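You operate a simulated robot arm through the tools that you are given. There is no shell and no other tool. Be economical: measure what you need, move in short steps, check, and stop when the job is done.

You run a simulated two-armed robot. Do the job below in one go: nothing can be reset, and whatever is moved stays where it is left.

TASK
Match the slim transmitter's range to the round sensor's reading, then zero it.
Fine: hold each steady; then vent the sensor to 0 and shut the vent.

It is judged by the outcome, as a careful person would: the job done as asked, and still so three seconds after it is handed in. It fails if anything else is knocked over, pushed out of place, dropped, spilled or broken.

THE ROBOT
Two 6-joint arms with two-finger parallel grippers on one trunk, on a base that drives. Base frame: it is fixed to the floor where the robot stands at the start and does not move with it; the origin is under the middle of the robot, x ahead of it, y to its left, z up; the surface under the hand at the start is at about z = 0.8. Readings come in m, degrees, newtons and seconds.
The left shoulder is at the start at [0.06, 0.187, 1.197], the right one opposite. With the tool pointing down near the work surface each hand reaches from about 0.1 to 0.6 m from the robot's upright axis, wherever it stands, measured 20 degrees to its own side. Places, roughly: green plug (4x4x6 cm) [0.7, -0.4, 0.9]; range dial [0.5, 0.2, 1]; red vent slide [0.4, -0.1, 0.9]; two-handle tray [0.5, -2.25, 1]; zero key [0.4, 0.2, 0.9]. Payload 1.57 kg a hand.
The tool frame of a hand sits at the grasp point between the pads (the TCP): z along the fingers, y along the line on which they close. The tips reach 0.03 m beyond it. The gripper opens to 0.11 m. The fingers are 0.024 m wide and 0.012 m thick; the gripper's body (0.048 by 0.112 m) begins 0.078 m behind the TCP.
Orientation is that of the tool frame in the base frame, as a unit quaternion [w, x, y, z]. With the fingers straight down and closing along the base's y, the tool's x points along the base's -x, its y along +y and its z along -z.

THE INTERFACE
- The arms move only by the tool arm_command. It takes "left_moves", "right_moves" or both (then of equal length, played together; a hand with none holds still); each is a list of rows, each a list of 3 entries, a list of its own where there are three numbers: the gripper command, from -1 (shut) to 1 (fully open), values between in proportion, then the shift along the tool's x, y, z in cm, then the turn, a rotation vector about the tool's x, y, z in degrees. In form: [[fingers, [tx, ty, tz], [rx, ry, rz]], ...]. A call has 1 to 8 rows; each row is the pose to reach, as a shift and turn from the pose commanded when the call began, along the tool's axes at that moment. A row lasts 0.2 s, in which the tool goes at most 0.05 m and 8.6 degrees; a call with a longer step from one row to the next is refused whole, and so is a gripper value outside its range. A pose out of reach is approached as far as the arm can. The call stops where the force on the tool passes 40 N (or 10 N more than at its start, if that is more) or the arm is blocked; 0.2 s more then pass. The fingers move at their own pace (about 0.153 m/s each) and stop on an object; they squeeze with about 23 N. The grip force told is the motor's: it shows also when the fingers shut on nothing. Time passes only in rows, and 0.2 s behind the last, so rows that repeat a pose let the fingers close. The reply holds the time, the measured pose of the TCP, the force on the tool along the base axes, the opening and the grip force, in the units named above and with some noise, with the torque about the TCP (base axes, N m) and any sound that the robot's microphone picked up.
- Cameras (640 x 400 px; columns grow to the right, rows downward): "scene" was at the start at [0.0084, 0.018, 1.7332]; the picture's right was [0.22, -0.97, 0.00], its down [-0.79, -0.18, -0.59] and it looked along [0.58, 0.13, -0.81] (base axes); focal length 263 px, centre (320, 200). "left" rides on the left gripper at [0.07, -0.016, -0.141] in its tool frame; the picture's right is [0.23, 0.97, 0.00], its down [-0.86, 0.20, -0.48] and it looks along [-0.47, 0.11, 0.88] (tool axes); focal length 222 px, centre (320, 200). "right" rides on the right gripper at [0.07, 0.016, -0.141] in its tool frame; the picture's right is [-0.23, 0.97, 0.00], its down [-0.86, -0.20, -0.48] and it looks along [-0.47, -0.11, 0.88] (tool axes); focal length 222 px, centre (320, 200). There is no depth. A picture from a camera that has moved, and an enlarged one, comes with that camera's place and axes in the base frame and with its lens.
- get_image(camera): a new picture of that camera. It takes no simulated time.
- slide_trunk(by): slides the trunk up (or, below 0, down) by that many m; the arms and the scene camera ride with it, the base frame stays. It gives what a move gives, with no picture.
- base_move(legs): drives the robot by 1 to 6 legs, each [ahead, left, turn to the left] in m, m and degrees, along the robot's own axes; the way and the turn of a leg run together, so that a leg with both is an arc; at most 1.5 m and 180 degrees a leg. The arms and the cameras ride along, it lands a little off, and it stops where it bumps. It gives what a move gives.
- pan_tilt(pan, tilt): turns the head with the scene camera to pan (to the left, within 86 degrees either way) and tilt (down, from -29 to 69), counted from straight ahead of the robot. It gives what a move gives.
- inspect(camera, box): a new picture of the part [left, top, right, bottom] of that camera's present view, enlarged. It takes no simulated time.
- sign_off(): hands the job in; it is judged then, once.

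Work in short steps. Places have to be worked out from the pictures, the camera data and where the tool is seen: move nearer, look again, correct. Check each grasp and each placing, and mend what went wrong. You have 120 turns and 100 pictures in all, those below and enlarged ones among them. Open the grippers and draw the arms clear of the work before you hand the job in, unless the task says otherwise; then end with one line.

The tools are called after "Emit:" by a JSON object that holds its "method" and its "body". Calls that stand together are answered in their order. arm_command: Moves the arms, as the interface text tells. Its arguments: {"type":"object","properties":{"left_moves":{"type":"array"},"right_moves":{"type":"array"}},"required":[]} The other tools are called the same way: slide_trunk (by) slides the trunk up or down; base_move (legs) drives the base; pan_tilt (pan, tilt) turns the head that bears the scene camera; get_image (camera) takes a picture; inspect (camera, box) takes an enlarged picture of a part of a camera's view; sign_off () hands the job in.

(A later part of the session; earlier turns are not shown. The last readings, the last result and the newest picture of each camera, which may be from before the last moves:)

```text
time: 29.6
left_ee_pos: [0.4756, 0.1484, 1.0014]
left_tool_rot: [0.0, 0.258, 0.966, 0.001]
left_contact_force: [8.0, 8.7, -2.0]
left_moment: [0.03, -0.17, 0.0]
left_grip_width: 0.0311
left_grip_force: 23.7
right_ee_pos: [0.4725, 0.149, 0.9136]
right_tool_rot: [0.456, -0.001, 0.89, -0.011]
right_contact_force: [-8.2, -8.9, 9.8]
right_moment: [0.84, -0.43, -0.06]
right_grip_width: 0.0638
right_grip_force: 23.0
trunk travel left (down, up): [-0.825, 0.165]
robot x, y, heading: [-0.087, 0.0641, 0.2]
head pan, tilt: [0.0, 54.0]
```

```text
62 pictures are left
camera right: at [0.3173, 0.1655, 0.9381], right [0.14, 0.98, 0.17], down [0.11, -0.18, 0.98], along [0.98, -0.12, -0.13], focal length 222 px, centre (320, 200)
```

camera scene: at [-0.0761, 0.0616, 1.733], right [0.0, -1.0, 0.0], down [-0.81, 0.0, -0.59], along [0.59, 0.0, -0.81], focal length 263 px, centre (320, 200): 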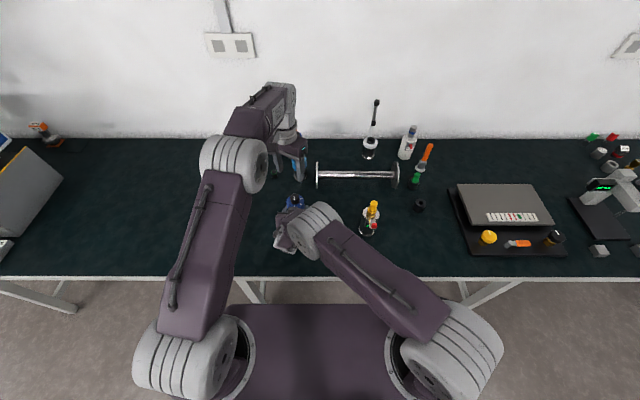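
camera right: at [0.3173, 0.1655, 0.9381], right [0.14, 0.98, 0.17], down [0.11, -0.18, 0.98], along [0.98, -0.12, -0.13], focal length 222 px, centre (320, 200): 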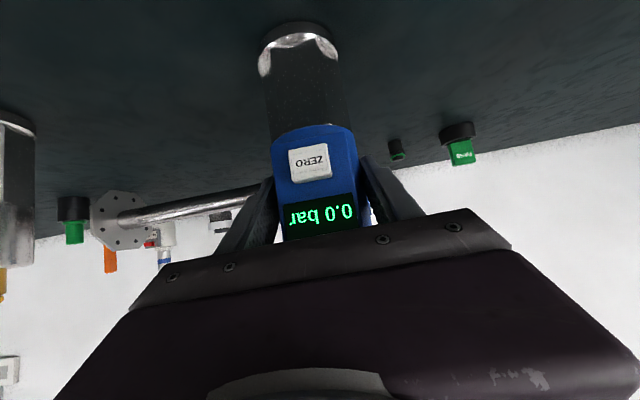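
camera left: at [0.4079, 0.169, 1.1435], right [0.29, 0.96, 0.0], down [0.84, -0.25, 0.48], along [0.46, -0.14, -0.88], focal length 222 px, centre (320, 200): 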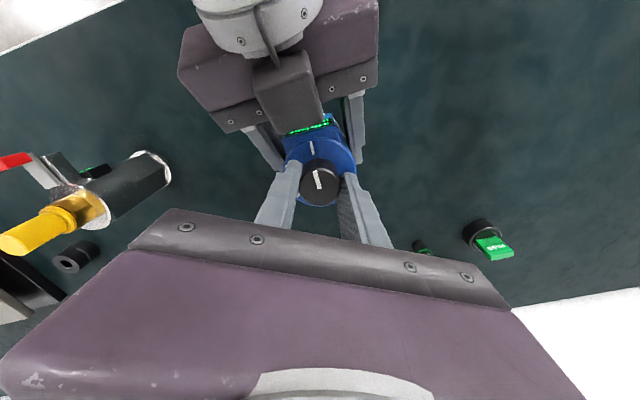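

The knob is gripped (31 mm), with some lateral load. I'll ease 1–2 mm that way and turn -60° about the tool axis, which is counter-clockwise from above, towards the second mark.

Emit:
{"method": "arm_command", "body": {"left_moves": [[-1, [0, 0.15, 0], [0, 0, -4]], [-1, [0, 0.15, 0], [0, 0, -12]], [-1, [0, 0.15, 0], [0, 0, -20]], [-1, [0, 0.15, 0], [0, 0, -28]], [-1, [0, 0.15, 0], [0, 0, -36]], [-1, [0, 0.15, 0], [0, 0, -44]], [-1, [0, 0.15, 0], [0, 0, -52]], [-1, [0, 0.15, 0], [0, 0, -60]]]}}

Emit:
{"method": "get_image", "body": {"camera": "left"}}

Emit:
{"method": "get_image", "body": {"camera": "right"}}

```text
time: 31.4
left_ee_pos: [0.476, 0.1489, 1.0013]
left_tool_rot: [0.001, -0.261, 0.965, 0.0]
left_contact_force: [5.3, 5.8, -2.6]
left_moment: [-0.19, -0.23, 0.02]
left_grip_width: 0.0314
left_grip_force: 23.1
right_ee_pos: [0.4729, 0.1506, 0.9148]
right_tool_rot: [0.457, -0.002, 0.889, -0.01]
right_contact_force: [-5.1, -5.0, 4.3]
right_moment: [0.63, -0.19, -0.02]
right_grip_width: 0.064
right_grip_force: 22.7
trunk travel left (down, up): [-0.825, 0.165]
robot x, y, heading: [-0.0884, 0.0615, 0.5]
head pan, tilt: [0.0, 54.0]
```

```text
61 pictures are left
camera left: at [0.4246, 0.0992, 1.1437], right [-0.69, 0.73, 0.0], down [0.64, 0.6, 0.48], along [0.35, 0.33, -0.88], focal length 222 px, centre (320, 200)
```

left: 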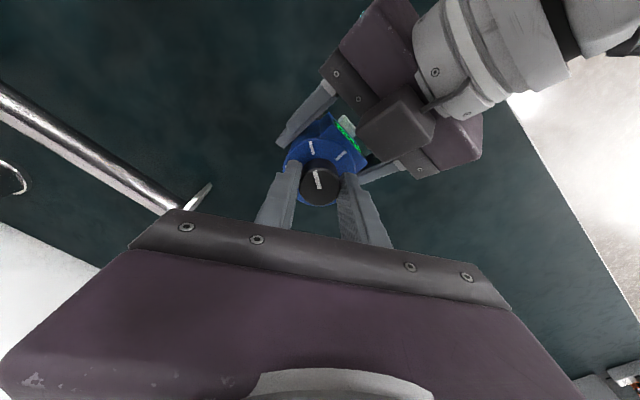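

```text
60 pictures are left
camera right: at [0.3179, 0.1662, 0.9381], right [0.14, 0.98, 0.17], down [0.11, -0.18, 0.98], along [0.98, -0.12, -0.13], focal length 222 px, centre (320, 200)
```

right: 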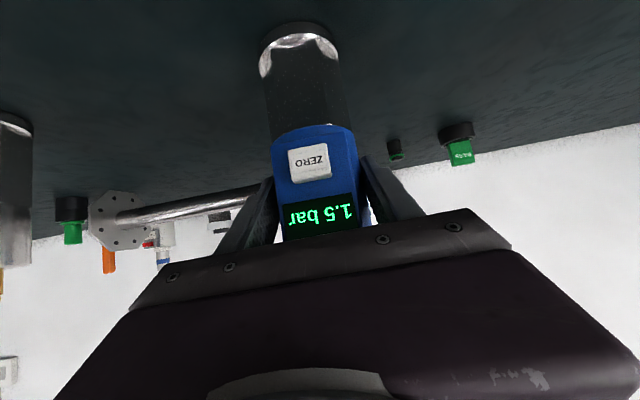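

The knob turned with the hand and the value now shows 1.5 bar, so zeroing is needed. I'll zoom on the knob and the range line.

Emit:
{"method": "inspect", "body": {"camera": "left", "box": [270, 100, 390, 210]}}

```text
3.64 times, centred on (330, 155) of left
camera zoom: at [0.4246, 0.0992, 1.1437], right [-0.69, 0.73, 0.0], down [0.64, 0.6, 0.48], along [0.35, 0.33, -0.88], focal length 808 px, centre (284, 364)
```

zoom: 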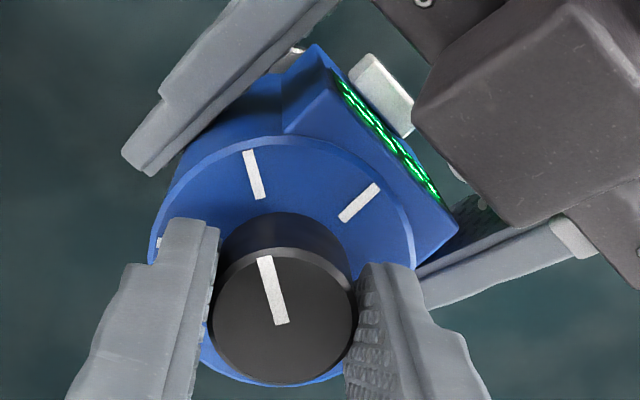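

The pointer is on the middle mark. I'll open the left hand and raise it to read the range.

Emit:
{"method": "arm_command", "body": {"left_moves": [[-0.3, [0, 0, 0], [0, 0, 0]], [0.2, [0, 0, 0], [0, 0, 0]], [0.2, [0, 0, 0], [0, 0, 0]], [0.2, [0, 0, -3], [0, 0, 8]], [0.2, [0, 0, -7], [0, 0, 16]], [0.2, [0, 0, -11], [0, 0, 23]], [0.2, [0, 0, -15], [0, 0, 30]], [0.2, [0, 0, -15], [0, 0, 30]]]}}

Emit:
{"method": "inspect", "body": {"camera": "left", "box": [270, 80, 370, 170]}}

Emit:
{"method": "get_image", "body": {"camera": "scene"}}

```text
time: 33.2
left_ee_pos: [0.477, 0.1508, 1.1555]
left_tool_rot: [0.0, -0.001, 1.0, 0.0]
left_contact_force: [0.3, 0.9, 0.3]
left_moment: [-0.01, 0.01, 0.02]
left_grip_width: 0.0659
left_grip_force: 0.1
right_ee_pos: [0.4738, 0.1494, 0.9156]
right_tool_rot: [0.457, -0.002, 0.889, -0.01]
right_contact_force: [-1.5, 1.2, 0.0]
right_moment: [0.26, 0.2, 0.0]
right_grip_width: 0.0634
right_grip_force: 22.9
trunk travel left (down, up): [-0.825, 0.165]
robot x, y, heading: [-0.0868, 0.0598, 0.1]
head pan, tilt: [0.0, 54.0]
```

```text
4.44 times, centred on (320, 125) of left
camera zoom: at [0.4077, 0.1331, 1.2962], right [-0.23, 0.97, 0.0], down [0.85, 0.2, 0.48], along [0.47, 0.11, -0.88], focal length 987 px, centre (320, 533)
```

zoom: 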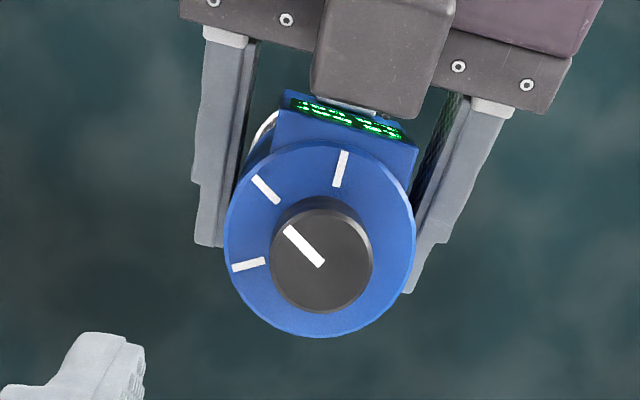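

```text
57 pictures are left
camera scene: at [-0.0765, 0.0618, 1.733], right [0.0, -1.0, 0.0], down [-0.81, 0.0, -0.59], along [0.59, 0.0, -0.81], focal length 263 px, centre (320, 200)
```

scene: 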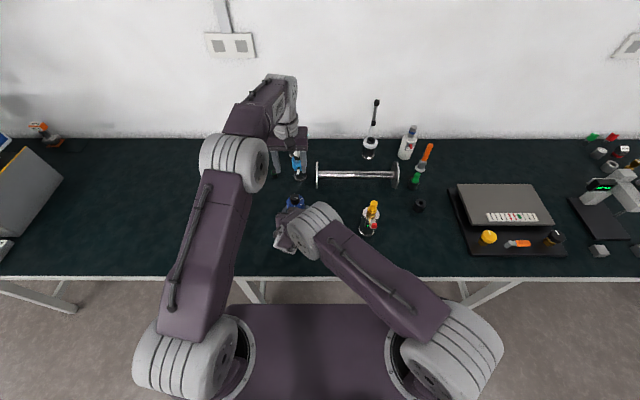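

The pointer is at the middle mark. Now I'll open the right hand and back it off along its axis, then read both displays from its camera.

Emit:
{"method": "arm_command", "body": {"right_moves": [[0.4, [0, 0, 0], [0, 0, 0]], [1, [0, 0, 0], [0, 0, 0]], [1, [0, 0, 0], [0, 0, 0]], [1, [0, 0, -3], [0, 0, 0]], [1, [0, 0, -6.5], [0, 0, 0]], [1, [0, 0, -10], [0, 0, 0]], [1, [0, 0, -10], [0, 0, 0]]]}}

Emit:
{"method": "get_image", "body": {"camera": "right"}}

```text
time: 34.8
left_ee_pos: [0.4779, 0.1505, 1.155]
left_tool_rot: [0.0, -0.002, 1.0, 0.0]
left_contact_force: [-1.0, 0.7, -0.1]
left_moment: [0.01, 0.0, 0.01]
left_grip_width: 0.0661
left_grip_force: 0.1
right_ee_pos: [0.3915, 0.1503, 0.973]
right_tool_rot: [0.457, -0.002, 0.889, -0.009]
right_contact_force: [-0.2, 0.0, 1.1]
right_moment: [0.01, -0.01, -0.01]
right_grip_width: 0.1101
right_grip_force: 0.0
trunk travel left (down, up): [-0.825, 0.165]
robot x, y, heading: [-0.0866, 0.0611, 0.2]
head pan, tilt: [0.0, 54.0]
```

```text
56 pictures are left
camera right: at [0.2357, 0.1675, 0.9976], right [0.14, 0.98, 0.17], down [0.11, -0.18, 0.98], along [0.98, -0.12, -0.13], focal length 222 px, centre (320, 200)
```

right: 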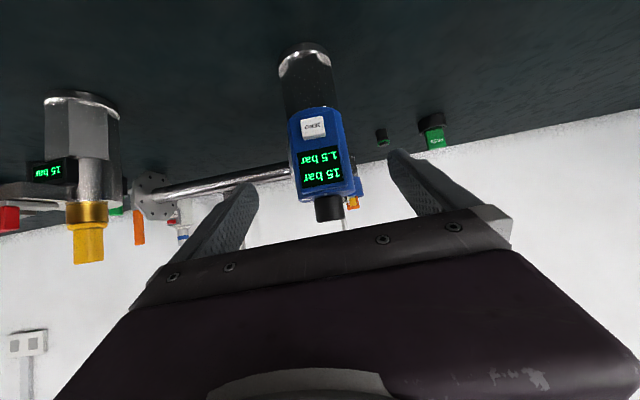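

The transmitter now shows range 15 bar and value 1.5 bar, matching the sensor's 15 bar. I'll open the left hand and lower it over the knob to hold the blue body from the top, so the right hand can press ZERO.

Emit:
{"method": "arm_command", "body": {"left_moves": [[1, [0, 0, 0], [0, 0, 0]], [1, [0, 0, 3], [0, 0, 0]], [1, [0, 0, 7], [0, 0, 0]], [1, [0, 0, 11], [0, 0, 0]], [1, [0, 0, 15], [0, 0, 0]], [1, [0, 0, 18], [0, 0, 0]], [1, [0, 0, 21], [0, 0, 0]], [1, [0, 0, 21], [0, 0, 0]]]}}

Emit:
{"method": "get_image", "body": {"camera": "right"}}

Emit:
{"method": "get_image", "body": {"camera": "left"}}

```text
time: 36.6
left_ee_pos: [0.4808, 0.1517, 0.9443]
left_tool_rot: [0.001, -0.003, 1.0, 0.0]
left_contact_force: [0.0, 0.7, 0.4]
left_moment: [-0.03, 0.02, 0.01]
left_grip_width: 0.1098
left_grip_force: 0.0
right_ee_pos: [0.3899, 0.1485, 0.9711]
right_tool_rot: [0.455, -0.003, 0.891, -0.013]
right_contact_force: [0.5, -0.5, -0.1]
right_moment: [-0.03, 0.03, -0.02]
right_grip_width: 0.1101
right_grip_force: 0.1
trunk travel left (down, up): [-0.825, 0.165]
robot x, y, heading: [-0.0876, 0.0591, 0.2]
head pan, tilt: [0.0, 54.0]
```

```text
55 pictures are left
camera right: at [0.2346, 0.1651, 0.9953], right [0.14, 0.98, 0.16], down [0.11, -0.18, 0.98], along [0.98, -0.12, -0.13], focal length 222 px, centre (320, 200)
```

right: 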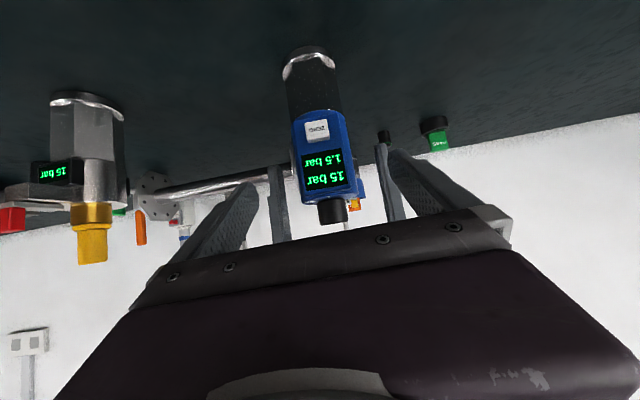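

```text
54 pictures are left
camera left: at [0.4107, 0.1328, 1.0854], right [-0.23, 0.97, 0.0], down [0.85, 0.2, 0.48], along [0.47, 0.11, -0.88], focal length 222 px, centre (320, 200)
```

left: 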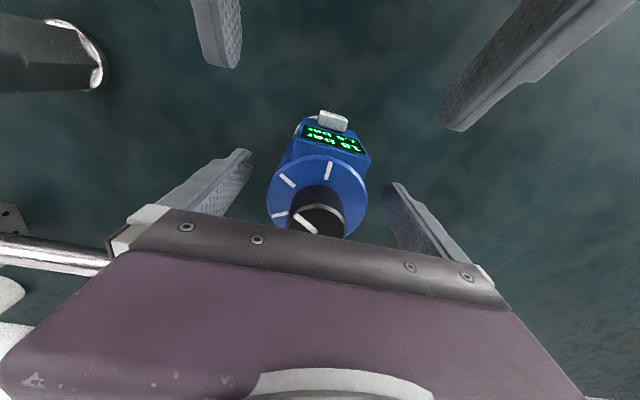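

The body is centred between the left fingers, so I'll close on it and shut the right gripper to use as a pusher.

Emit:
{"method": "arm_command", "body": {"left_moves": [[0.4, [0, 0, 0], [0, 0, 0]], [0.25, [0, 0, 0], [0, 0, 0]], [0.15, [0, 0, 0], [0, 0, 0]], [0.05, [0, 0, 0], [0, 0, 0]], [-0.2, [0, 0, 0], [0, 0, 0]], [-1, [0, 0, 0], [0, 0, 0]]], "right_moves": [[1, [0, 0, -1], [0, 0, 0]], [1, [0, 0, -3], [0, 0, 0]], [0, [0, 0, -4], [0, 0, 0]], [-0.5, [0, 0, -4], [0, 0, 0]], [-1, [0, 0, -4], [0, 0, 0]], [-1, [0, 0, -4], [0, 0, 0]]]}}

Emit:
{"method": "get_image", "body": {"camera": "right"}}

```text
time: 38.0
left_ee_pos: [0.4798, 0.1538, 0.9421]
left_tool_rot: [-0.001, -0.006, 1.0, 0.0]
left_contact_force: [-1.6, 0.9, 0.3]
left_moment: [0.08, 0.38, 0.0]
left_grip_width: 0.0637
left_grip_force: 23.2
right_ee_pos: [0.3622, 0.1458, 0.9977]
right_tool_rot: [0.457, 0.005, 0.889, -0.016]
right_contact_force: [-0.6, -0.5, -0.4]
right_moment: [0.02, -0.01, 0.01]
right_grip_width: 0.0
right_grip_force: 21.6
trunk travel left (down, up): [-0.825, 0.165]
robot x, y, heading: [-0.0874, 0.0572, 0.1]
head pan, tilt: [0.0, 54.0]
```

```text
53 pictures are left
camera right: at [0.2074, 0.1646, 1.0215], right [0.15, 0.97, 0.16], down [0.11, -0.18, 0.98], along [0.98, -0.13, -0.13], focal length 222 px, centre (320, 200)
```

right: 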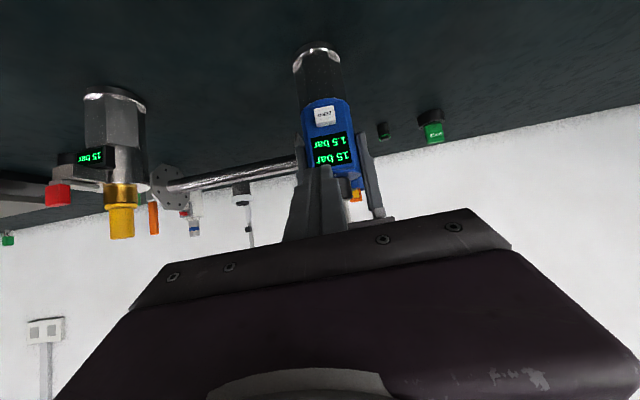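

The left hand holds the body (63.7 mm, 23 N). The key is at about (0.432, 0.154, 0.902); I'll place the closed right fingertips just in front of it.

Emit:
{"method": "arm_command", "body": {"right_moves": [[-1, [2.2, 0.4, 2.1], [0, 0, 0]], [-1, [4.4, 0.8, 4.2], [0, 0, 0]], [-1, [6.5, 1.1, 6.2], [0, 0, 0]], [-1, [6.5, 1.1, 6.2], [0, 0, 0]]]}}

Emit:
{"method": "get_image", "body": {"camera": "right"}}

Emit:
{"method": "get_image", "body": {"camera": "left"}}

```text
time: 39.0
left_ee_pos: [0.4808, 0.1489, 0.9418]
left_tool_rot: [-0.002, -0.002, 1.0, 0.0]
left_contact_force: [0.1, 0.1, -5.9]
left_moment: [0.0, -0.01, -0.03]
left_grip_width: 0.0636
left_grip_force: 23.0
right_ee_pos: [0.3697, 0.1629, 0.9073]
right_tool_rot: [0.456, -0.002, 0.89, -0.01]
right_contact_force: [-0.4, -0.4, 0.0]
right_moment: [-0.02, -0.01, 0.01]
right_grip_width: 0.0001
right_grip_force: 21.7
trunk travel left (down, up): [-0.825, 0.165]
robot x, y, heading: [-0.0881, 0.0635, 0.2]
head pan, tilt: [0.0, 54.0]
```

```text
52 pictures are left
camera right: at [0.2149, 0.1788, 0.9306], right [0.14, 0.98, 0.16], down [0.11, -0.18, 0.98], along [0.98, -0.12, -0.13], focal length 222 px, centre (320, 200)
```

right: 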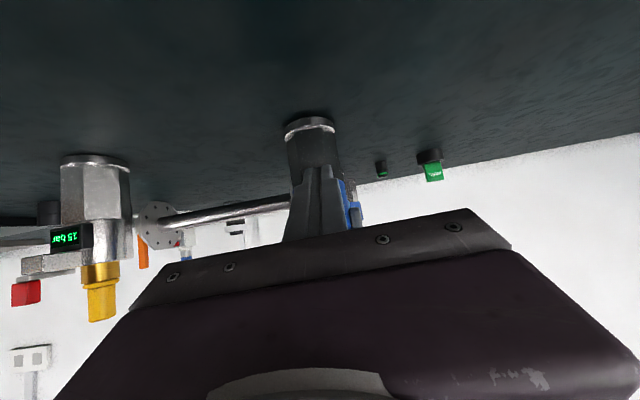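

```text
51 pictures are left
camera left: at [0.4107, 0.1319, 1.084], right [-0.23, 0.97, 0.0], down [0.86, 0.2, 0.48], along [0.46, 0.11, -0.88], focal length 222 px, centre (320, 200)
```

left: 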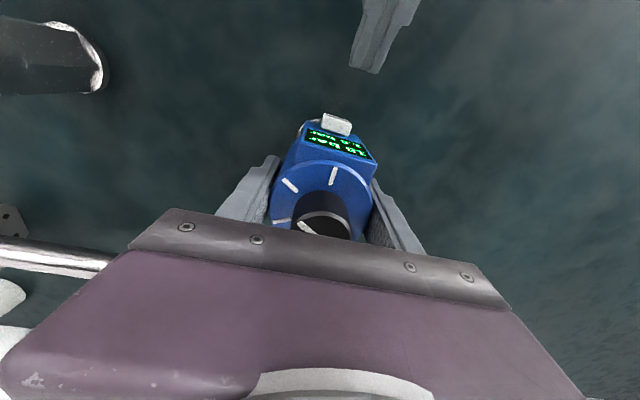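

Seen from the left camera, the fingertip is about 1 cm too far to +y and about 3 cm short of the key. I'll correct that and approach.

Emit:
{"method": "arm_command", "body": {"right_moves": [[-1, [0, -1.0, 0], [0, 0, 0]], [-1, [-0.8, -1.0, 1.1], [0, 0, 0]], [-1, [-0.9, -1.0, 1.3], [0, 0, 0]]]}}

Emit:
{"method": "get_image", "body": {"camera": "left"}}

```text
time: 39.8
left_ee_pos: [0.4796, 0.1502, 0.9418]
left_tool_rot: [-0.001, -0.001, 1.0, 0.0]
left_contact_force: [0.1, -0.6, -4.8]
left_moment: [0.0, -0.05, 0.01]
left_grip_width: 0.0635
left_grip_force: 23.1
right_ee_pos: [0.3865, 0.1518, 0.9063]
right_tool_rot: [0.456, -0.002, 0.89, -0.009]
right_contact_force: [0.2, 0.5, 0.1]
right_moment: [0.0, -0.01, 0.01]
right_grip_width: 0.0
right_grip_force: 21.3
trunk travel left (down, up): [-0.825, 0.165]
robot x, y, heading: [-0.0883, 0.0595, 0.0]
head pan, tilt: [0.0, 54.0]
```

```text
50 pictures are left
camera left: at [0.4105, 0.1317, 1.0841], right [-0.23, 0.97, 0.0], down [0.85, 0.2, 0.48], along [0.46, 0.11, -0.88], focal length 222 px, centre (320, 200)
```

left: 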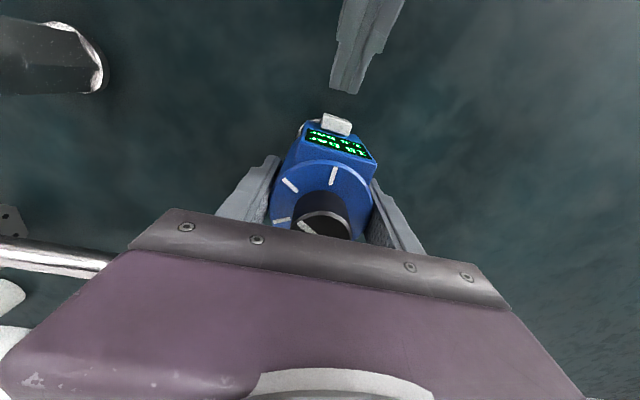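

Good alignment now, with about a 1.5–2 cm gap. I'll press forward in small increments.

Emit:
{"method": "arm_command", "body": {"right_moves": [[-1, [-0.4, 0, 0.57], [0, 0, 0]], [-1, [-0.7, 0, 0.98], [0, 0, 0]], [-1, [-0.87, 0, 1.22], [0, 0, 0]], [-1, [-0.87, 0, 1.22], [0, 0, 0]]]}}

Emit:
{"method": "get_image", "body": {"camera": "left"}}

```text
time: 40.8
left_ee_pos: [0.4792, 0.149, 0.9421]
left_tool_rot: [0.0, -0.003, 1.0, 0.0]
left_contact_force: [1.5, -1.4, -5.4]
left_moment: [-0.04, -0.12, 0.03]
left_grip_width: 0.0633
left_grip_force: 22.7
right_ee_pos: [0.4018, 0.1511, 0.9057]
right_tool_rot: [0.457, -0.002, 0.89, -0.009]
right_contact_force: [-1.4, 0.3, -0.5]
right_moment: [0.0, 0.0, 0.06]
right_grip_width: 0.0
right_grip_force: 21.6
trunk travel left (down, up): [-0.825, 0.165]
robot x, y, heading: [-0.0844, 0.0605, -0.0]
head pan, tilt: [0.0, 54.0]
```

```text
49 pictures are left
camera left: at [0.4107, 0.1316, 1.0841], right [-0.23, 0.97, 0.0], down [0.85, 0.2, 0.48], along [0.47, 0.11, -0.88], focal length 222 px, centre (320, 200)
```

left: 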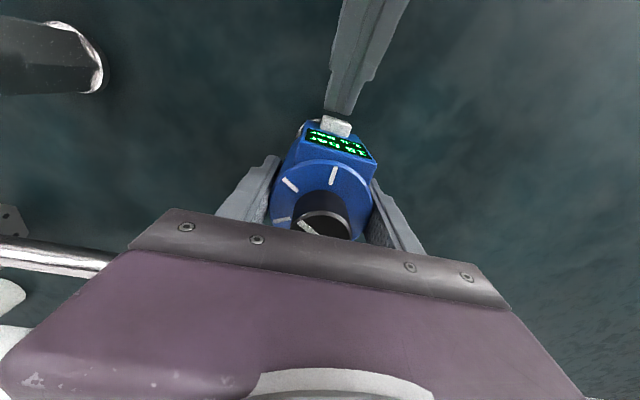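

The fingertip is touching the key, as a small force has appeared. I'll press a few millimetres further.

Emit:
{"method": "arm_command", "body": {"right_moves": [[-1, [-0.12, 0, 0.17], [0, 0, 0]], [-1, [-0.23, 0, 0.33], [0, 0, 0]], [-1, [-0.29, 0, 0.41], [0, 0, 0]], [-1, [-0.29, 0, 0.41], [0, 0, 0]]]}}

Emit:
{"method": "inspect", "body": {"camera": "left", "box": [280, 100, 400, 175]}}

```text
time: 41.8
left_ee_pos: [0.4796, 0.1488, 0.9419]
left_tool_rot: [-0.001, -0.002, 1.0, 0.0]
left_contact_force: [6.9, 0.2, -6.0]
left_moment: [0.07, -0.41, 0.08]
left_grip_width: 0.0634
left_grip_force: 23.0
right_ee_pos: [0.4058, 0.1494, 0.9062]
right_tool_rot: [0.456, -0.002, 0.89, -0.01]
right_contact_force: [-9.0, 1.4, 0.8]
right_moment: [-0.12, 0.06, 0.01]
right_grip_width: 0.0
right_grip_force: 20.7
trunk travel left (down, up): [-0.825, 0.165]
robot x, y, heading: [-0.0904, 0.0584, 0.2]
head pan, tilt: [0.0, 54.0]
```

```text
5.33 times, centred on (340, 138) of left
camera zoom: at [0.4107, 0.1316, 1.0843], right [-0.23, 0.97, 0.0], down [0.85, 0.2, 0.48], along [0.47, 0.11, -0.88], focal length 1185 px, centre (213, 533)
```

zoom: 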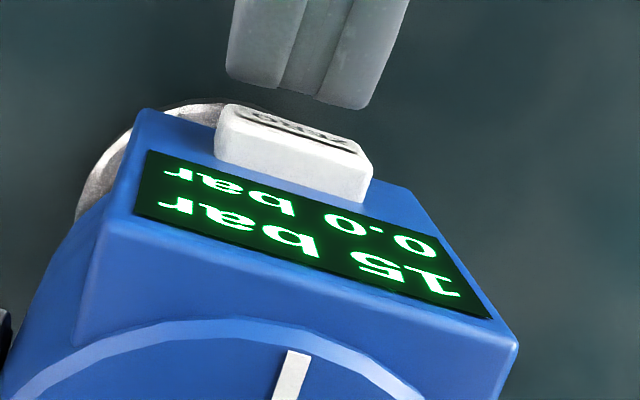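

The display now reads 15 bar / 0.0 bar. I'll withdraw the right hand, then release the left hand and raise it.

Emit:
{"method": "arm_command", "body": {"right_moves": [[-1, [0.6, 0, -0.8], [0, 0, 0]], [-1, [1.5, 0, -3], [0, 0, 0]], [-1, [1.5, 0, -6], [0, 0, 0]], [-1, [-2, 0, -9], [0, 0, 0]], [-1, [-5, 0, -11], [0, 0, 0]]]}}

Emit:
{"method": "arm_command", "body": {"left_moves": [[0.3, [0, 0, 0], [0, 0, 0]], [1, [0, 0, 0], [0, 0, 0]], [1, [0, 0, 0], [0, 0, 0]], [1, [0, 0, -4], [0, 0, 0]], [1, [0, 0, -8.5], [0, 0, 0]], [1, [0, 0, -13], [0, 0, 0]], [1, [0, 0, -18], [0, 0, 0]], [1, [0, 0, -22], [0, 0, 0]]]}}

Emit:
{"method": "get_image", "body": {"camera": "scene"}}

Emit:
{"method": "get_image", "body": {"camera": "right"}}

```text
time: 43.0
left_ee_pos: [0.4789, 0.154, 0.9406]
left_tool_rot: [-0.002, -0.005, 1.0, 0.0]
left_contact_force: [1.1, 0.8, -5.1]
left_moment: [0.0, 0.0, -0.01]
left_grip_width: 0.0635
left_grip_force: 23.1
right_ee_pos: [0.3495, 0.149, 1.0062]
right_tool_rot: [0.455, -0.001, 0.89, -0.015]
right_contact_force: [1.1, 0.1, -0.2]
right_moment: [0.01, -0.03, 0.0]
right_grip_width: 0.0
right_grip_force: 21.6
right hand out of reach, approached as far as the arm can: row 3
trunk travel left (down, up): [-0.825, 0.165]
robot x, y, heading: [-0.0839, 0.0638, 0.2]
head pan, tilt: [0.0, 54.0]
```

```text
time: 44.8
left_ee_pos: [0.4774, 0.1476, 1.1637]
left_tool_rot: [0.0, 0.0, 1.0, 0.0]
left_contact_force: [-0.1, -0.5, 0.4]
left_moment: [-0.01, -0.03, 0.01]
left_grip_width: 0.1102
left_grip_force: 0.0
right_ee_pos: [0.3496, 0.1526, 1.0079]
right_tool_rot: [0.458, -0.002, 0.889, -0.01]
right_contact_force: [-0.3, -0.2, 0.3]
right_moment: [-0.01, -0.01, 0.02]
right_grip_width: 0.0
right_grip_force: 21.4
trunk travel left (down, up): [-0.825, 0.165]
robot x, y, heading: [-0.0857, 0.0637, 0.2]
head pan, tilt: [0.0, 54.0]
```

```text
47 pictures are left
camera scene: at [-0.0772, 0.0611, 1.7329], right [0.0, -1.0, 0.0], down [-0.81, 0.0, -0.59], along [0.59, 0.0, -0.81], focal length 263 px, centre (320, 200)
```

scene: 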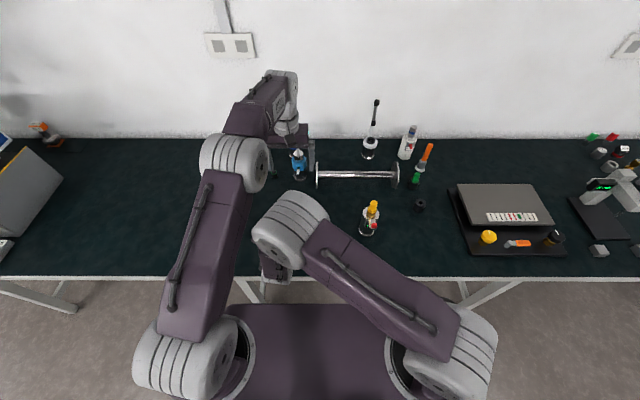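

```text
46 pictures are left
camera right: at [0.1948, 0.1693, 1.0326], right [0.14, 0.98, 0.17], down [0.11, -0.18, 0.98], along [0.98, -0.12, -0.13], focal length 222 px, centre (320, 200)
```

right: 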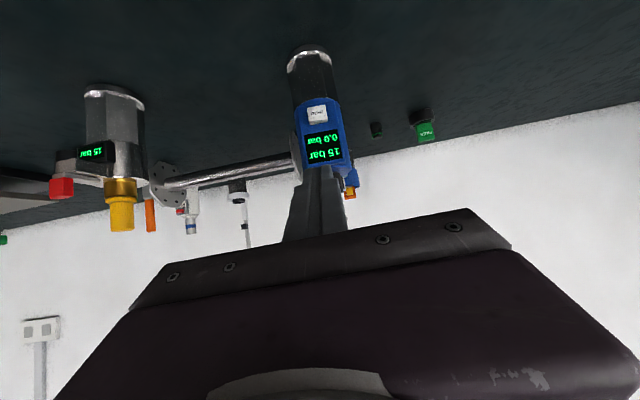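

Transmitter done: 15 bar / 0.0 bar. I'll raise the right hand and drive right so the sensor, near (0.46, -0.127), takes the same relative place.

Emit:
{"method": "arm_command", "body": {"right_moves": [[-1, [-3.2, 0, -1], [0, 0, 0]], [-1, [-6.4, 0, -2], [0, 0, 0]], [-1, [-9.5, 0, -3.1], [0, 0, 0]]], "left_moves": [[1, [0, 0, -1], [0, 0, 0]], [1, [0, 0, -2], [0, 0, 0]], [1, [0, 0, -3], [0, 0, 0]]]}}

Emit:
{"method": "base_move", "body": {"legs": [[-0.02, -0.27, 0]]}}

Emit:
{"method": "get_image", "body": {"camera": "left"}}

Emit:
{"method": "get_image", "body": {"camera": "scene"}}

Emit:
{"method": "get_image", "body": {"camera": "right"}}

```text
time: 45.6
left_ee_pos: [0.4743, 0.1495, 1.1937]
left_tool_rot: [0.0, -0.002, 1.0, -0.001]
left_contact_force: [0.3, 0.1, 0.7]
left_moment: [0.0, 0.01, 0.05]
left_grip_width: 0.1102
left_grip_force: 0.0
right_ee_pos: [0.3765, 0.1541, 1.1022]
right_tool_rot: [0.456, -0.003, 0.89, -0.009]
right_contact_force: [-0.4, 0.9, 0.1]
right_moment: [0.0, 0.04, 0.0]
right_grip_width: 0.0003
right_grip_force: 20.9
trunk travel left (down, up): [-0.825, 0.165]
robot x, y, heading: [-0.0849, 0.0607, 0.4]
head pan, tilt: [0.0, 54.0]
```

```text
time: 47.5
left_ee_pos: [0.4568, -0.1112, 1.1932]
left_tool_rot: [0.0, -0.003, 1.0, -0.001]
left_contact_force: [0.8, 0.5, 0.7]
left_moment: [0.0, 0.03, 0.01]
left_grip_width: 0.1101
left_grip_force: 0.1
right_ee_pos: [0.3579, -0.1068, 1.1036]
right_tool_rot: [0.457, -0.003, 0.889, -0.011]
right_contact_force: [-0.5, 0.1, 0.1]
right_moment: [-0.01, 0.0, -0.04]
right_grip_width: 0.0
right_grip_force: 20.8
trunk travel left (down, up): [-0.825, 0.165]
robot x, y, heading: [-0.1047, -0.2034, 0.3]
head pan, tilt: [0.0, 54.0]
```

```text
45 pictures are left
camera left: at [0.3877, -0.1289, 1.3352], right [-0.23, 0.97, 0.0], down [0.85, 0.2, 0.48], along [0.47, 0.11, -0.88], focal length 222 px, centre (320, 200)
```

left: 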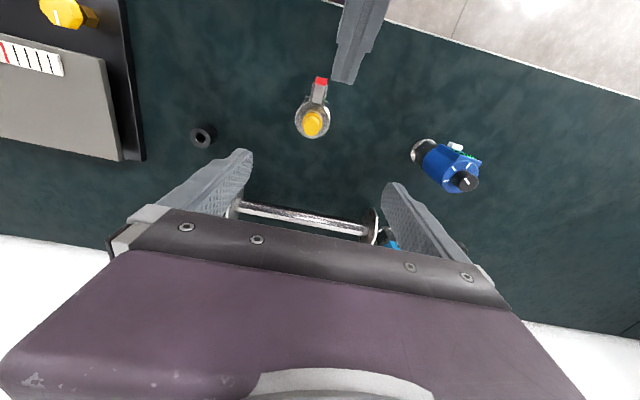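

```text
44 pictures are left
camera scene: at [-0.0945, -0.2001, 1.7329], right [0.01, -1.0, 0.0], down [-0.81, -0.01, -0.59], along [0.59, 0.0, -0.81], focal length 263 px, centre (320, 200)
```

scene: 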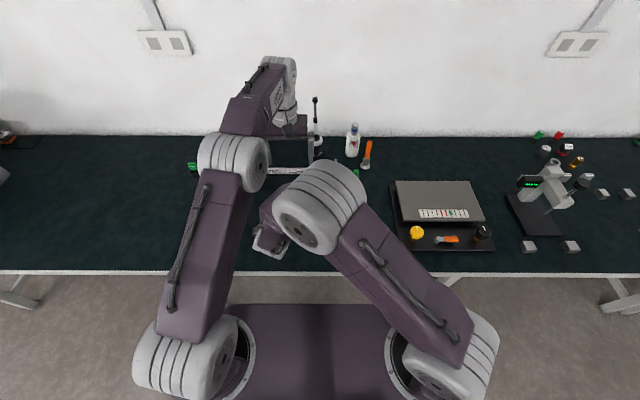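

```text
43 pictures are left
camera right: at [0.2027, -0.0911, 1.1271], right [0.14, 0.98, 0.16], down [0.11, -0.18, 0.98], along [0.98, -0.11, -0.13], focal length 222 px, centre (320, 200)
```

right: 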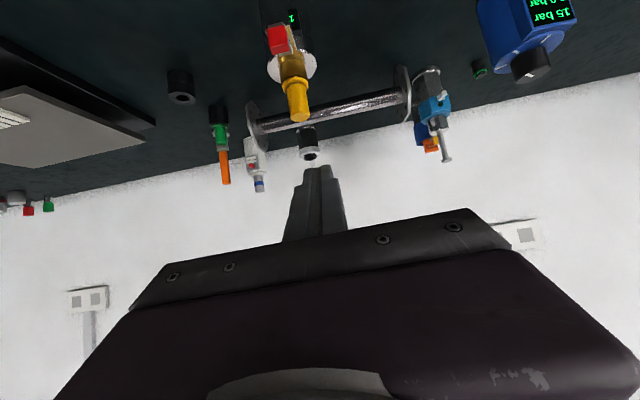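

I'll zoom in on the sensor from both hand cameras for precise geometry.

Emit:
{"method": "inspect", "body": {"camera": "left", "box": [270, 65, 350, 145]}}

Emit:
{"method": "inspect", "body": {"camera": "right", "box": [240, 0, 360, 130]}}

```text
5.00 times, centred on (310, 105) of left
camera zoom: at [0.3877, -0.1289, 1.3352], right [-0.23, 0.97, 0.0], down [0.85, 0.2, 0.48], along [0.47, 0.11, -0.88], focal length 1111 px, centre (370, 675)
```

zoom: 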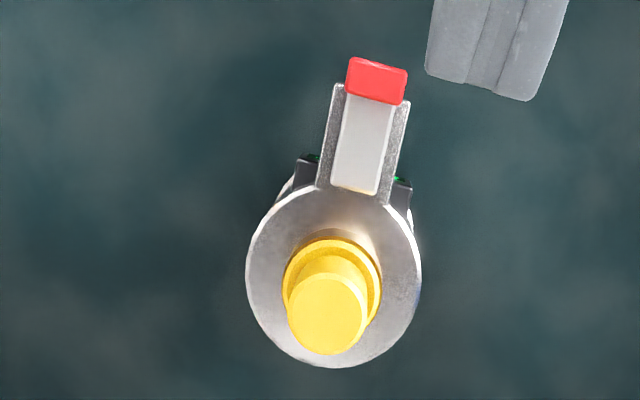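

```text
3.08 times, centred on (300, 65) of right
camera zoom: at [0.2027, -0.0911, 1.1271], right [0.14, 0.98, 0.16], down [0.11, -0.18, 0.98], along [0.98, -0.11, -0.13], focal length 684 px, centre (382, 615)
```

zoom: 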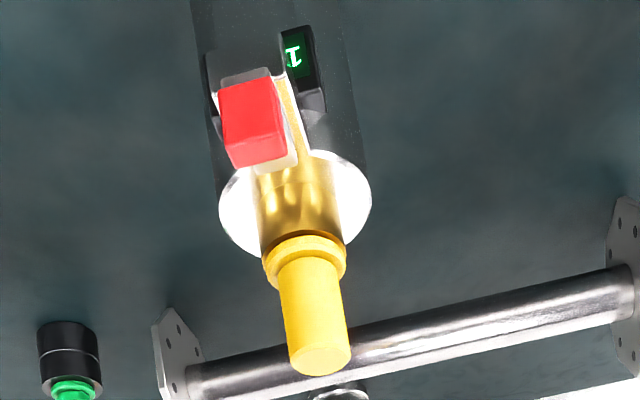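

Sensor axis is at about (0.459, -0.127), with the disc top at z 0.912 and the cap top at 0.984. The red tab is at about (0.394, -0.127, 0.942), 20 mm wide. First I'll bring the right hand down in front of the tab, clear of the left hand's path.

Emit:
{"method": "arm_command", "body": {"right_moves": [[-0.1, [2.6, -0.5, 1.4], [0, 0, 0]], [-0.1, [5.2, -1, 2.9], [0, 0, 0]], [-0.1, [7.8, -1.5, 4.3], [0, 0, 0]], [-0.1, [10.3, -2, 5.8], [0, 0, 0]], [-0.1, [10.3, -2, 5.8], [0, 0, 0]]], "left_moves": [[1, [0, -0.5, 0], [0, 0, 0]], [1, [0, -1, 0], [0, 0, 0]], [1, [-0.2, -1.5, 1], [0, 0, 0]], [1, [-0.2, -1.6, 4], [0, 0, 0]], [1, [-0.2, -1.6, 7], [0, 0, 0]]]}}

Emit:
{"method": "get_image", "body": {"camera": "left"}}

Emit:
{"method": "get_image", "body": {"camera": "right"}}

```text
time: 48.7
left_ee_pos: [0.4576, -0.1288, 1.1238]
left_tool_rot: [0.0, -0.003, 1.0, 0.0]
left_contact_force: [0.7, 0.2, -0.3]
left_moment: [-0.01, -0.04, -0.02]
left_grip_width: 0.11
left_grip_force: 0.0
right_ee_pos: [0.3496, -0.1248, 0.9872]
right_tool_rot: [0.455, -0.003, 0.89, -0.012]
right_contact_force: [0.5, 0.4, -1.2]
right_moment: [0.01, 0.01, -0.02]
right_grip_width: 0.0494
right_grip_force: 0.0
right hand out of reach, approached as far as the arm can: row 4, 5
trunk travel left (down, up): [-0.825, 0.165]
robot x, y, heading: [-0.1064, -0.2051, 0.3]
head pan, tilt: [0.0, 54.0]
```

```text
40 pictures are left
camera left: at [0.3887, -0.1469, 1.2653], right [-0.23, 0.97, 0.0], down [0.85, 0.2, 0.48], along [0.47, 0.11, -0.88], focal length 222 px, centre (320, 200)
```

left: 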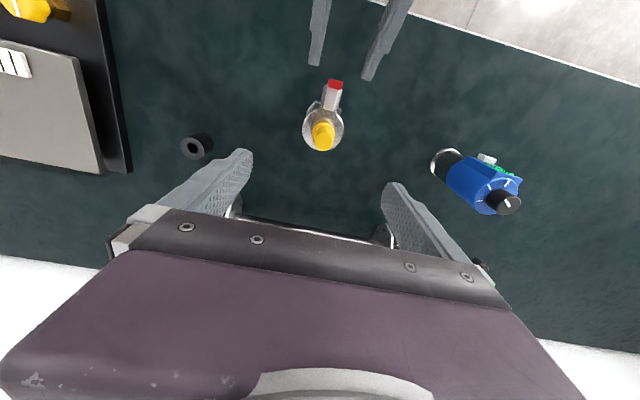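

```text
39 pictures are left
camera right: at [0.1946, -0.1088, 1.0108], right [0.14, 0.98, 0.16], down [0.11, -0.18, 0.98], along [0.98, -0.12, -0.13], focal length 222 px, centre (320, 200)
```

right: 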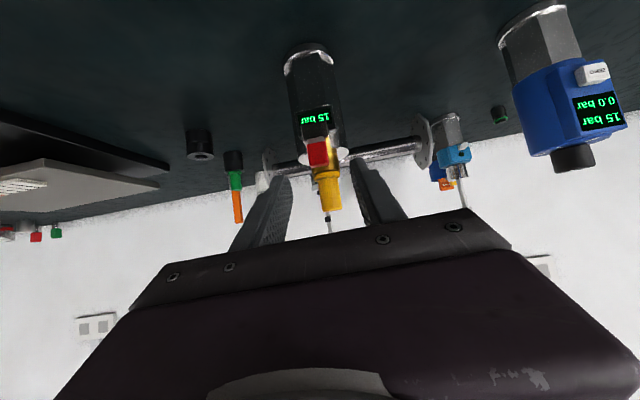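

Both hands are aligned. I'll lower the left hand to z of about 0.917 around the sensor body, straddling it with the palm above the cap.

Emit:
{"method": "arm_command", "body": {"left_moves": [[1, [0.1, 0.1, 4], [0, 0, 0]], [1, [0.1, 0.1, 8], [0, 0, 0]], [1, [0.1, 0.1, 12], [0, 0, 0]], [1, [0.1, 0.1, 16], [0, 0, 0]], [1, [0.1, 0.1, 19], [0, 0, 0]], [1, [0.1, 0.1, 20.5], [0, 0, 0]], [1, [0.1, 0.1, 20.5], [0, 0, 0]]]}}

Emit:
{"method": "get_image", "body": {"camera": "left"}}

Emit:
{"method": "get_image", "body": {"camera": "right"}}

```text
time: 50.3
left_ee_pos: [0.4592, -0.1238, 0.9187]
left_tool_rot: [0.0, -0.008, 1.0, 0.0]
left_contact_force: [0.0, -0.2, -1.0]
left_moment: [0.02, 0.02, 0.0]
left_grip_width: 0.11
left_grip_force: 0.1
right_ee_pos: [0.349, -0.1299, 0.9842]
right_tool_rot: [0.453, -0.003, 0.891, -0.016]
right_contact_force: [0.2, -1.1, -0.5]
right_moment: [0.03, 0.01, -0.01]
right_grip_width: 0.0492
right_grip_force: 0.1
trunk travel left (down, up): [-0.825, 0.165]
robot x, y, heading: [-0.1042, -0.2045, 0.3]
head pan, tilt: [0.0, 54.0]
```

```text
38 pictures are left
camera left: at [0.3896, -0.1434, 1.0607], right [-0.24, 0.97, 0.0], down [0.85, 0.21, 0.48], along [0.46, 0.12, -0.88], focal length 222 px, centre (320, 200)
```

left: 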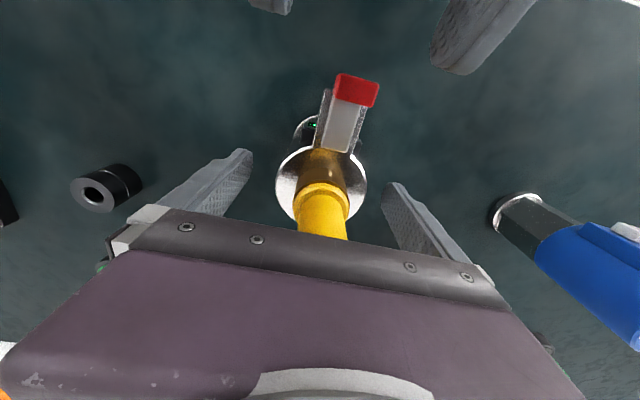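

```text
37 pictures are left
camera right: at [0.1937, -0.113, 1.0094], right [0.14, 0.98, 0.15], down [0.11, -0.17, 0.98], along [0.98, -0.12, -0.14], focal length 222 px, centre (320, 200)
```

right: 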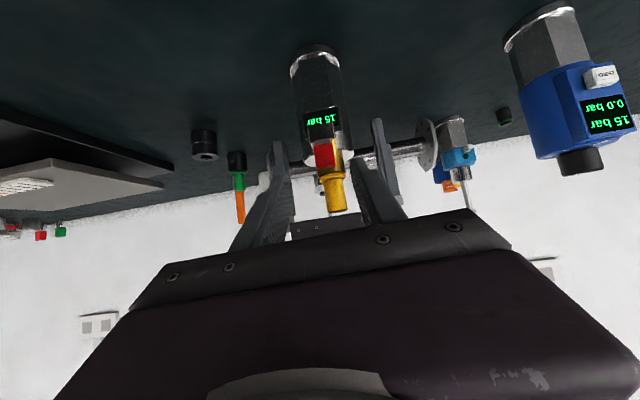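

Centred, with the cap clear below the palm. I'll close gently on the sensor body.

Emit:
{"method": "arm_command", "body": {"left_moves": [[0.4, [0, 0, 0], [0, 0, 0]], [0.3, [0, 0, 0], [0, 0, 0]], [0.22, [0, 0, 0], [0, 0, 0]], [0.15, [0, 0, 0], [0, 0, 0]], [0, [0, 0, 0], [0, 0, 0]], [-1, [0, 0, 0], [0, 0, 0]], [-1, [0, 0, 0], [0, 0, 0]]]}}

Emit:
{"method": "get_image", "body": {"camera": "left"}}

Emit:
{"method": "inspect", "body": {"camera": "right", "box": [260, 80, 400, 230]}}

```text
time: 51.9
left_ee_pos: [0.4586, -0.1247, 0.9196]
left_tool_rot: [-0.001, -0.008, 1.0, 0.0]
left_contact_force: [1.0, -1.6, -0.1]
left_moment: [-0.12, 0.03, 0.03]
left_grip_width: 0.0616
left_grip_force: 23.0
right_ee_pos: [0.3495, -0.1295, 0.9854]
right_tool_rot: [0.454, -0.003, 0.891, -0.016]
right_contact_force: [-0.7, -0.4, 0.4]
right_moment: [-0.01, -0.01, 0.02]
right_grip_width: 0.0495
right_grip_force: 0.0
trunk travel left (down, up): [-0.825, 0.165]
robot x, y, heading: [-0.1079, -0.2028, 0.0]
head pan, tilt: [0.0, 54.0]
```

```text
36 pictures are left
camera left: at [0.3896, -0.1433, 1.0606], right [-0.24, 0.97, 0.0], down [0.85, 0.21, 0.48], along [0.46, 0.12, -0.88], focal length 222 px, centre (320, 200)
```

left: 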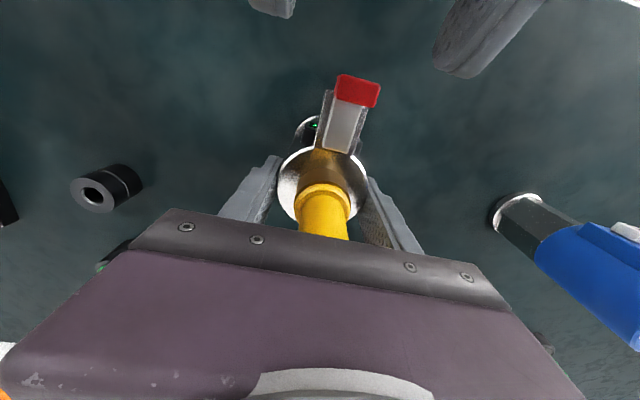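

```text
2.67 times, centred on (330, 155) of right
camera zoom: at [0.1943, -0.1121, 1.0104], right [0.14, 0.98, 0.15], down [0.11, -0.17, 0.98], along [0.98, -0.12, -0.13], focal length 592 px, centre (293, 320)
```

zoom: 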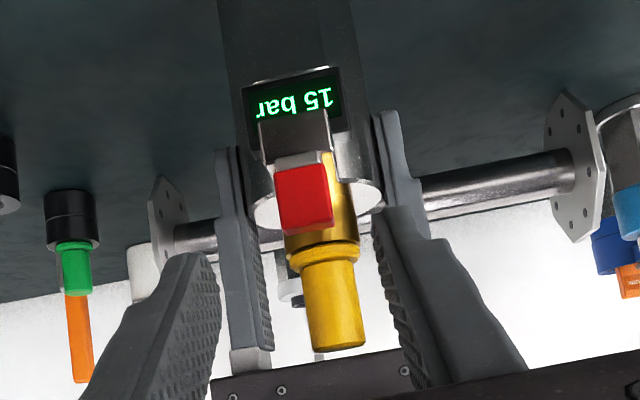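

The sensor is held firmly (61.6 mm, 23 N) and shows 15 bar. The tab is centred near (0.392, -0.126, 0.944); I'll advance the open right fingertips around it.

Emit:
{"method": "arm_command", "body": {"right_moves": [[-0.1, [0.05, 0.3, 1.2], [0, 0, 0]], [-0.1, [0.1, 0.45, 2.4], [0, 0, 0]], [-0.1, [0.16, 0.45, 3.5], [0, 0, 0]], [-0.1, [0.16, 0.45, 3.5], [0, 0, 0]]]}}

Emit:
{"method": "get_image", "body": {"camera": "left"}}

Emit:
{"method": "inspect", "body": {"camera": "right", "box": [240, 100, 420, 240]}}

```text
time: 52.9
left_ee_pos: [0.4572, -0.1176, 0.9161]
left_tool_rot: [-0.002, -0.013, 1.0, 0.0]
left_contact_force: [-0.8, 3.0, 0.7]
left_moment: [0.13, 0.21, -0.07]
left_grip_width: 0.0614
left_grip_force: 22.9
right_ee_pos: [0.3775, -0.1227, 0.9691]
right_tool_rot: [0.458, 0.0, 0.889, -0.008]
right_contact_force: [0.5, -0.2, -0.5]
right_moment: [0.02, 0.0, 0.0]
right_grip_width: 0.0496
right_grip_force: 0.2
trunk travel left (down, up): [-0.825, 0.165]
robot x, y, heading: [-0.1078, -0.2031, 0.1]
head pan, tilt: [0.0, 54.0]
```

```text
34 pictures are left
camera left: at [0.389, -0.1376, 1.0586], right [-0.25, 0.97, 0.0], down [0.85, 0.22, 0.47], along [0.46, 0.12, -0.88], focal length 222 px, centre (320, 200)
```

left: 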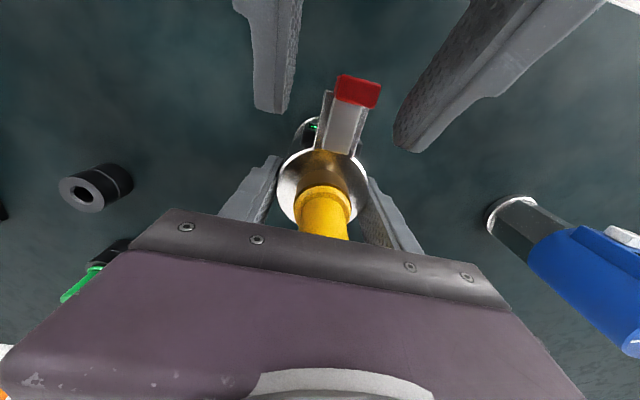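

```text
2.86 times, centred on (330, 170) of right
camera zoom: at [0.2224, -0.1059, 0.9922], right [0.14, 0.98, 0.17], down [0.1, -0.19, 0.98], along [0.99, -0.12, -0.13], focal length 635 px, centre (291, 286)
```

zoom: 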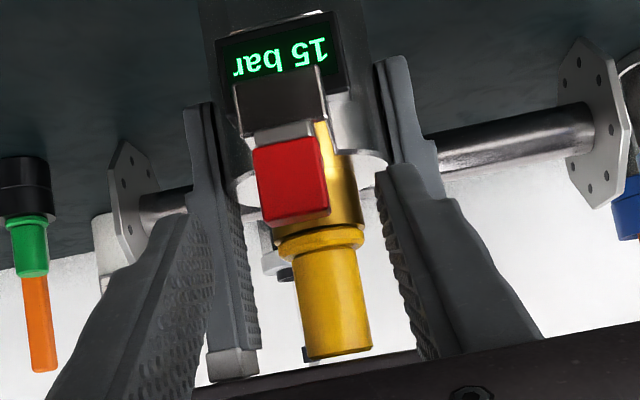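

The fingers straddle the tab laterally but sit about 6 mm high. I'll lower a bit, then close in steps.

Emit:
{"method": "arm_command", "body": {"right_moves": [[-0.1, [0.49, 0.1, 0.35], [0, 0, 0]], [-0.4, [0.49, 0.1, 0.35], [0, 0, 0]], [-0.55, [0.49, 0.1, 0.35], [0, 0, 0]], [-0.62, [0.49, 0.1, 0.35], [0, 0, 0]]]}}

Emit:
{"method": "get_image", "body": {"camera": "left"}}

Emit:
{"method": "inspect", "body": {"camera": "right", "box": [240, 100, 420, 240]}}

```text
time: 53.9
left_ee_pos: [0.4569, -0.118, 0.9168]
left_tool_rot: [-0.002, -0.015, 1.0, 0.001]
left_contact_force: [0.8, -2.7, 6.0]
left_moment: [-0.14, -0.07, 0.2]
left_grip_width: 0.0621
left_grip_force: 22.5
right_ee_pos: [0.3799, -0.1227, 0.9661]
right_tool_rot: [0.46, 0.003, 0.888, -0.007]
right_contact_force: [1.0, 3.2, 2.1]
right_moment: [0.11, 0.02, 0.06]
right_grip_width: 0.0239
right_grip_force: 1.7
trunk travel left (down, up): [-0.825, 0.165]
robot x, y, heading: [-0.1057, -0.2036, 0.4]
head pan, tilt: [0.0, 54.0]
```

```text
32 pictures are left
camera left: at [0.389, -0.1376, 1.0585], right [-0.26, 0.97, 0.0], down [0.85, 0.22, 0.47], along [0.46, 0.12, -0.88], focal length 222 px, centre (320, 200)
```

left: 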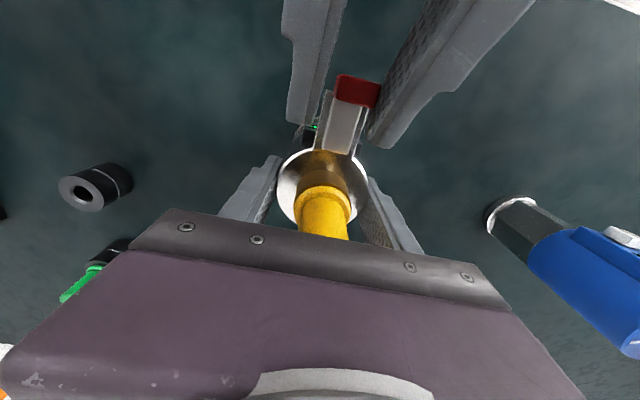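

```text
2.86 times, centred on (330, 170) of right
camera zoom: at [0.2243, -0.1055, 0.9891], right [0.14, 0.97, 0.18], down [0.1, -0.19, 0.98], along [0.99, -0.12, -0.12], focal length 635 px, centre (291, 286)
```

zoom: 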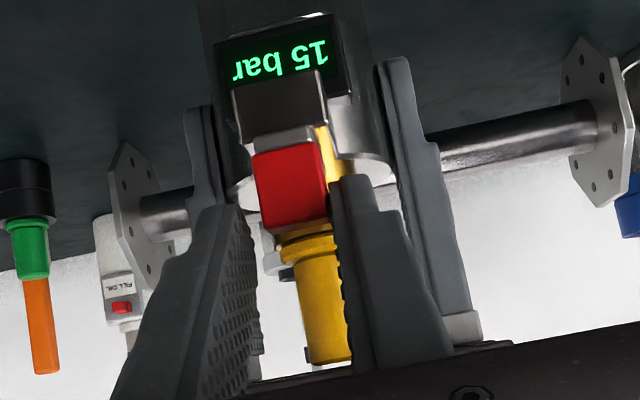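

The +y finger is touching first, so I'll shift 2.5 mm towards +y, lower 5 mm for more overlap, then close.

Emit:
{"method": "arm_command", "body": {"right_moves": [[-0.5, [0, 0.25, 0], [0, 0, 0]], [-0.5, [0.4, 0.25, 0.29], [0, 0, 0]], [-0.65, [0.4, 0.25, 0.29], [0, 0, 0]], [-0.75, [0.4, 0.25, 0.29], [0, 0, 0]], [-1, [0.4, 0.25, 0.29], [0, 0, 0]], [-1, [0.4, 0.25, 0.29], [0, 0, 0]]]}}

Emit:
{"method": "get_image", "body": {"camera": "left"}}

Emit:
{"method": "inspect", "body": {"camera": "right", "box": [240, 100, 420, 240]}}

```text
time: 55.3
left_ee_pos: [0.4565, -0.1156, 0.9172]
left_tool_rot: [-0.003, -0.015, 1.0, 0.001]
left_contact_force: [2.8, -12.2, -7.0]
left_moment: [0.33, -0.17, 0.45]
left_grip_width: 0.0617
left_grip_force: 22.5
right_ee_pos: [0.3799, -0.1222, 0.9613]
right_tool_rot: [0.462, 0.005, 0.887, -0.008]
right_contact_force: [-5.1, 12.5, 15.0]
right_moment: [0.6, -0.22, 0.47]
right_grip_width: 0.0175
right_grip_force: 22.7
trunk travel left (down, up): [-0.825, 0.165]
robot x, y, heading: [-0.1039, -0.2029, 0.3]
head pan, tilt: [0.0, 54.0]
```

```text
30 pictures are left
camera left: at [0.3889, -0.1363, 1.0584], right [-0.26, 0.97, 0.0], down [0.85, 0.23, 0.47], along [0.46, 0.12, -0.88], focal length 222 px, centre (320, 200)
```

left: 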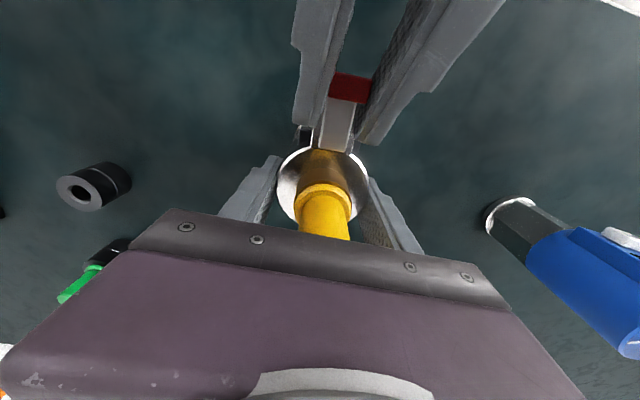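

```text
2.86 times, centred on (330, 170) of right
camera zoom: at [0.2255, -0.1044, 0.9832], right [0.15, 0.97, 0.18], down [0.1, -0.19, 0.98], along [0.98, -0.13, -0.12], focal length 635 px, centre (291, 286)
```

zoom: 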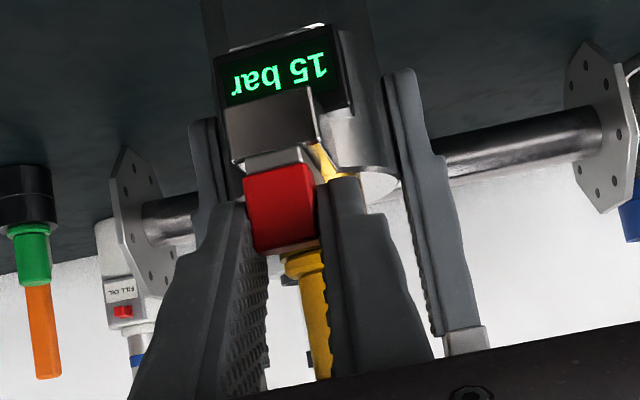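

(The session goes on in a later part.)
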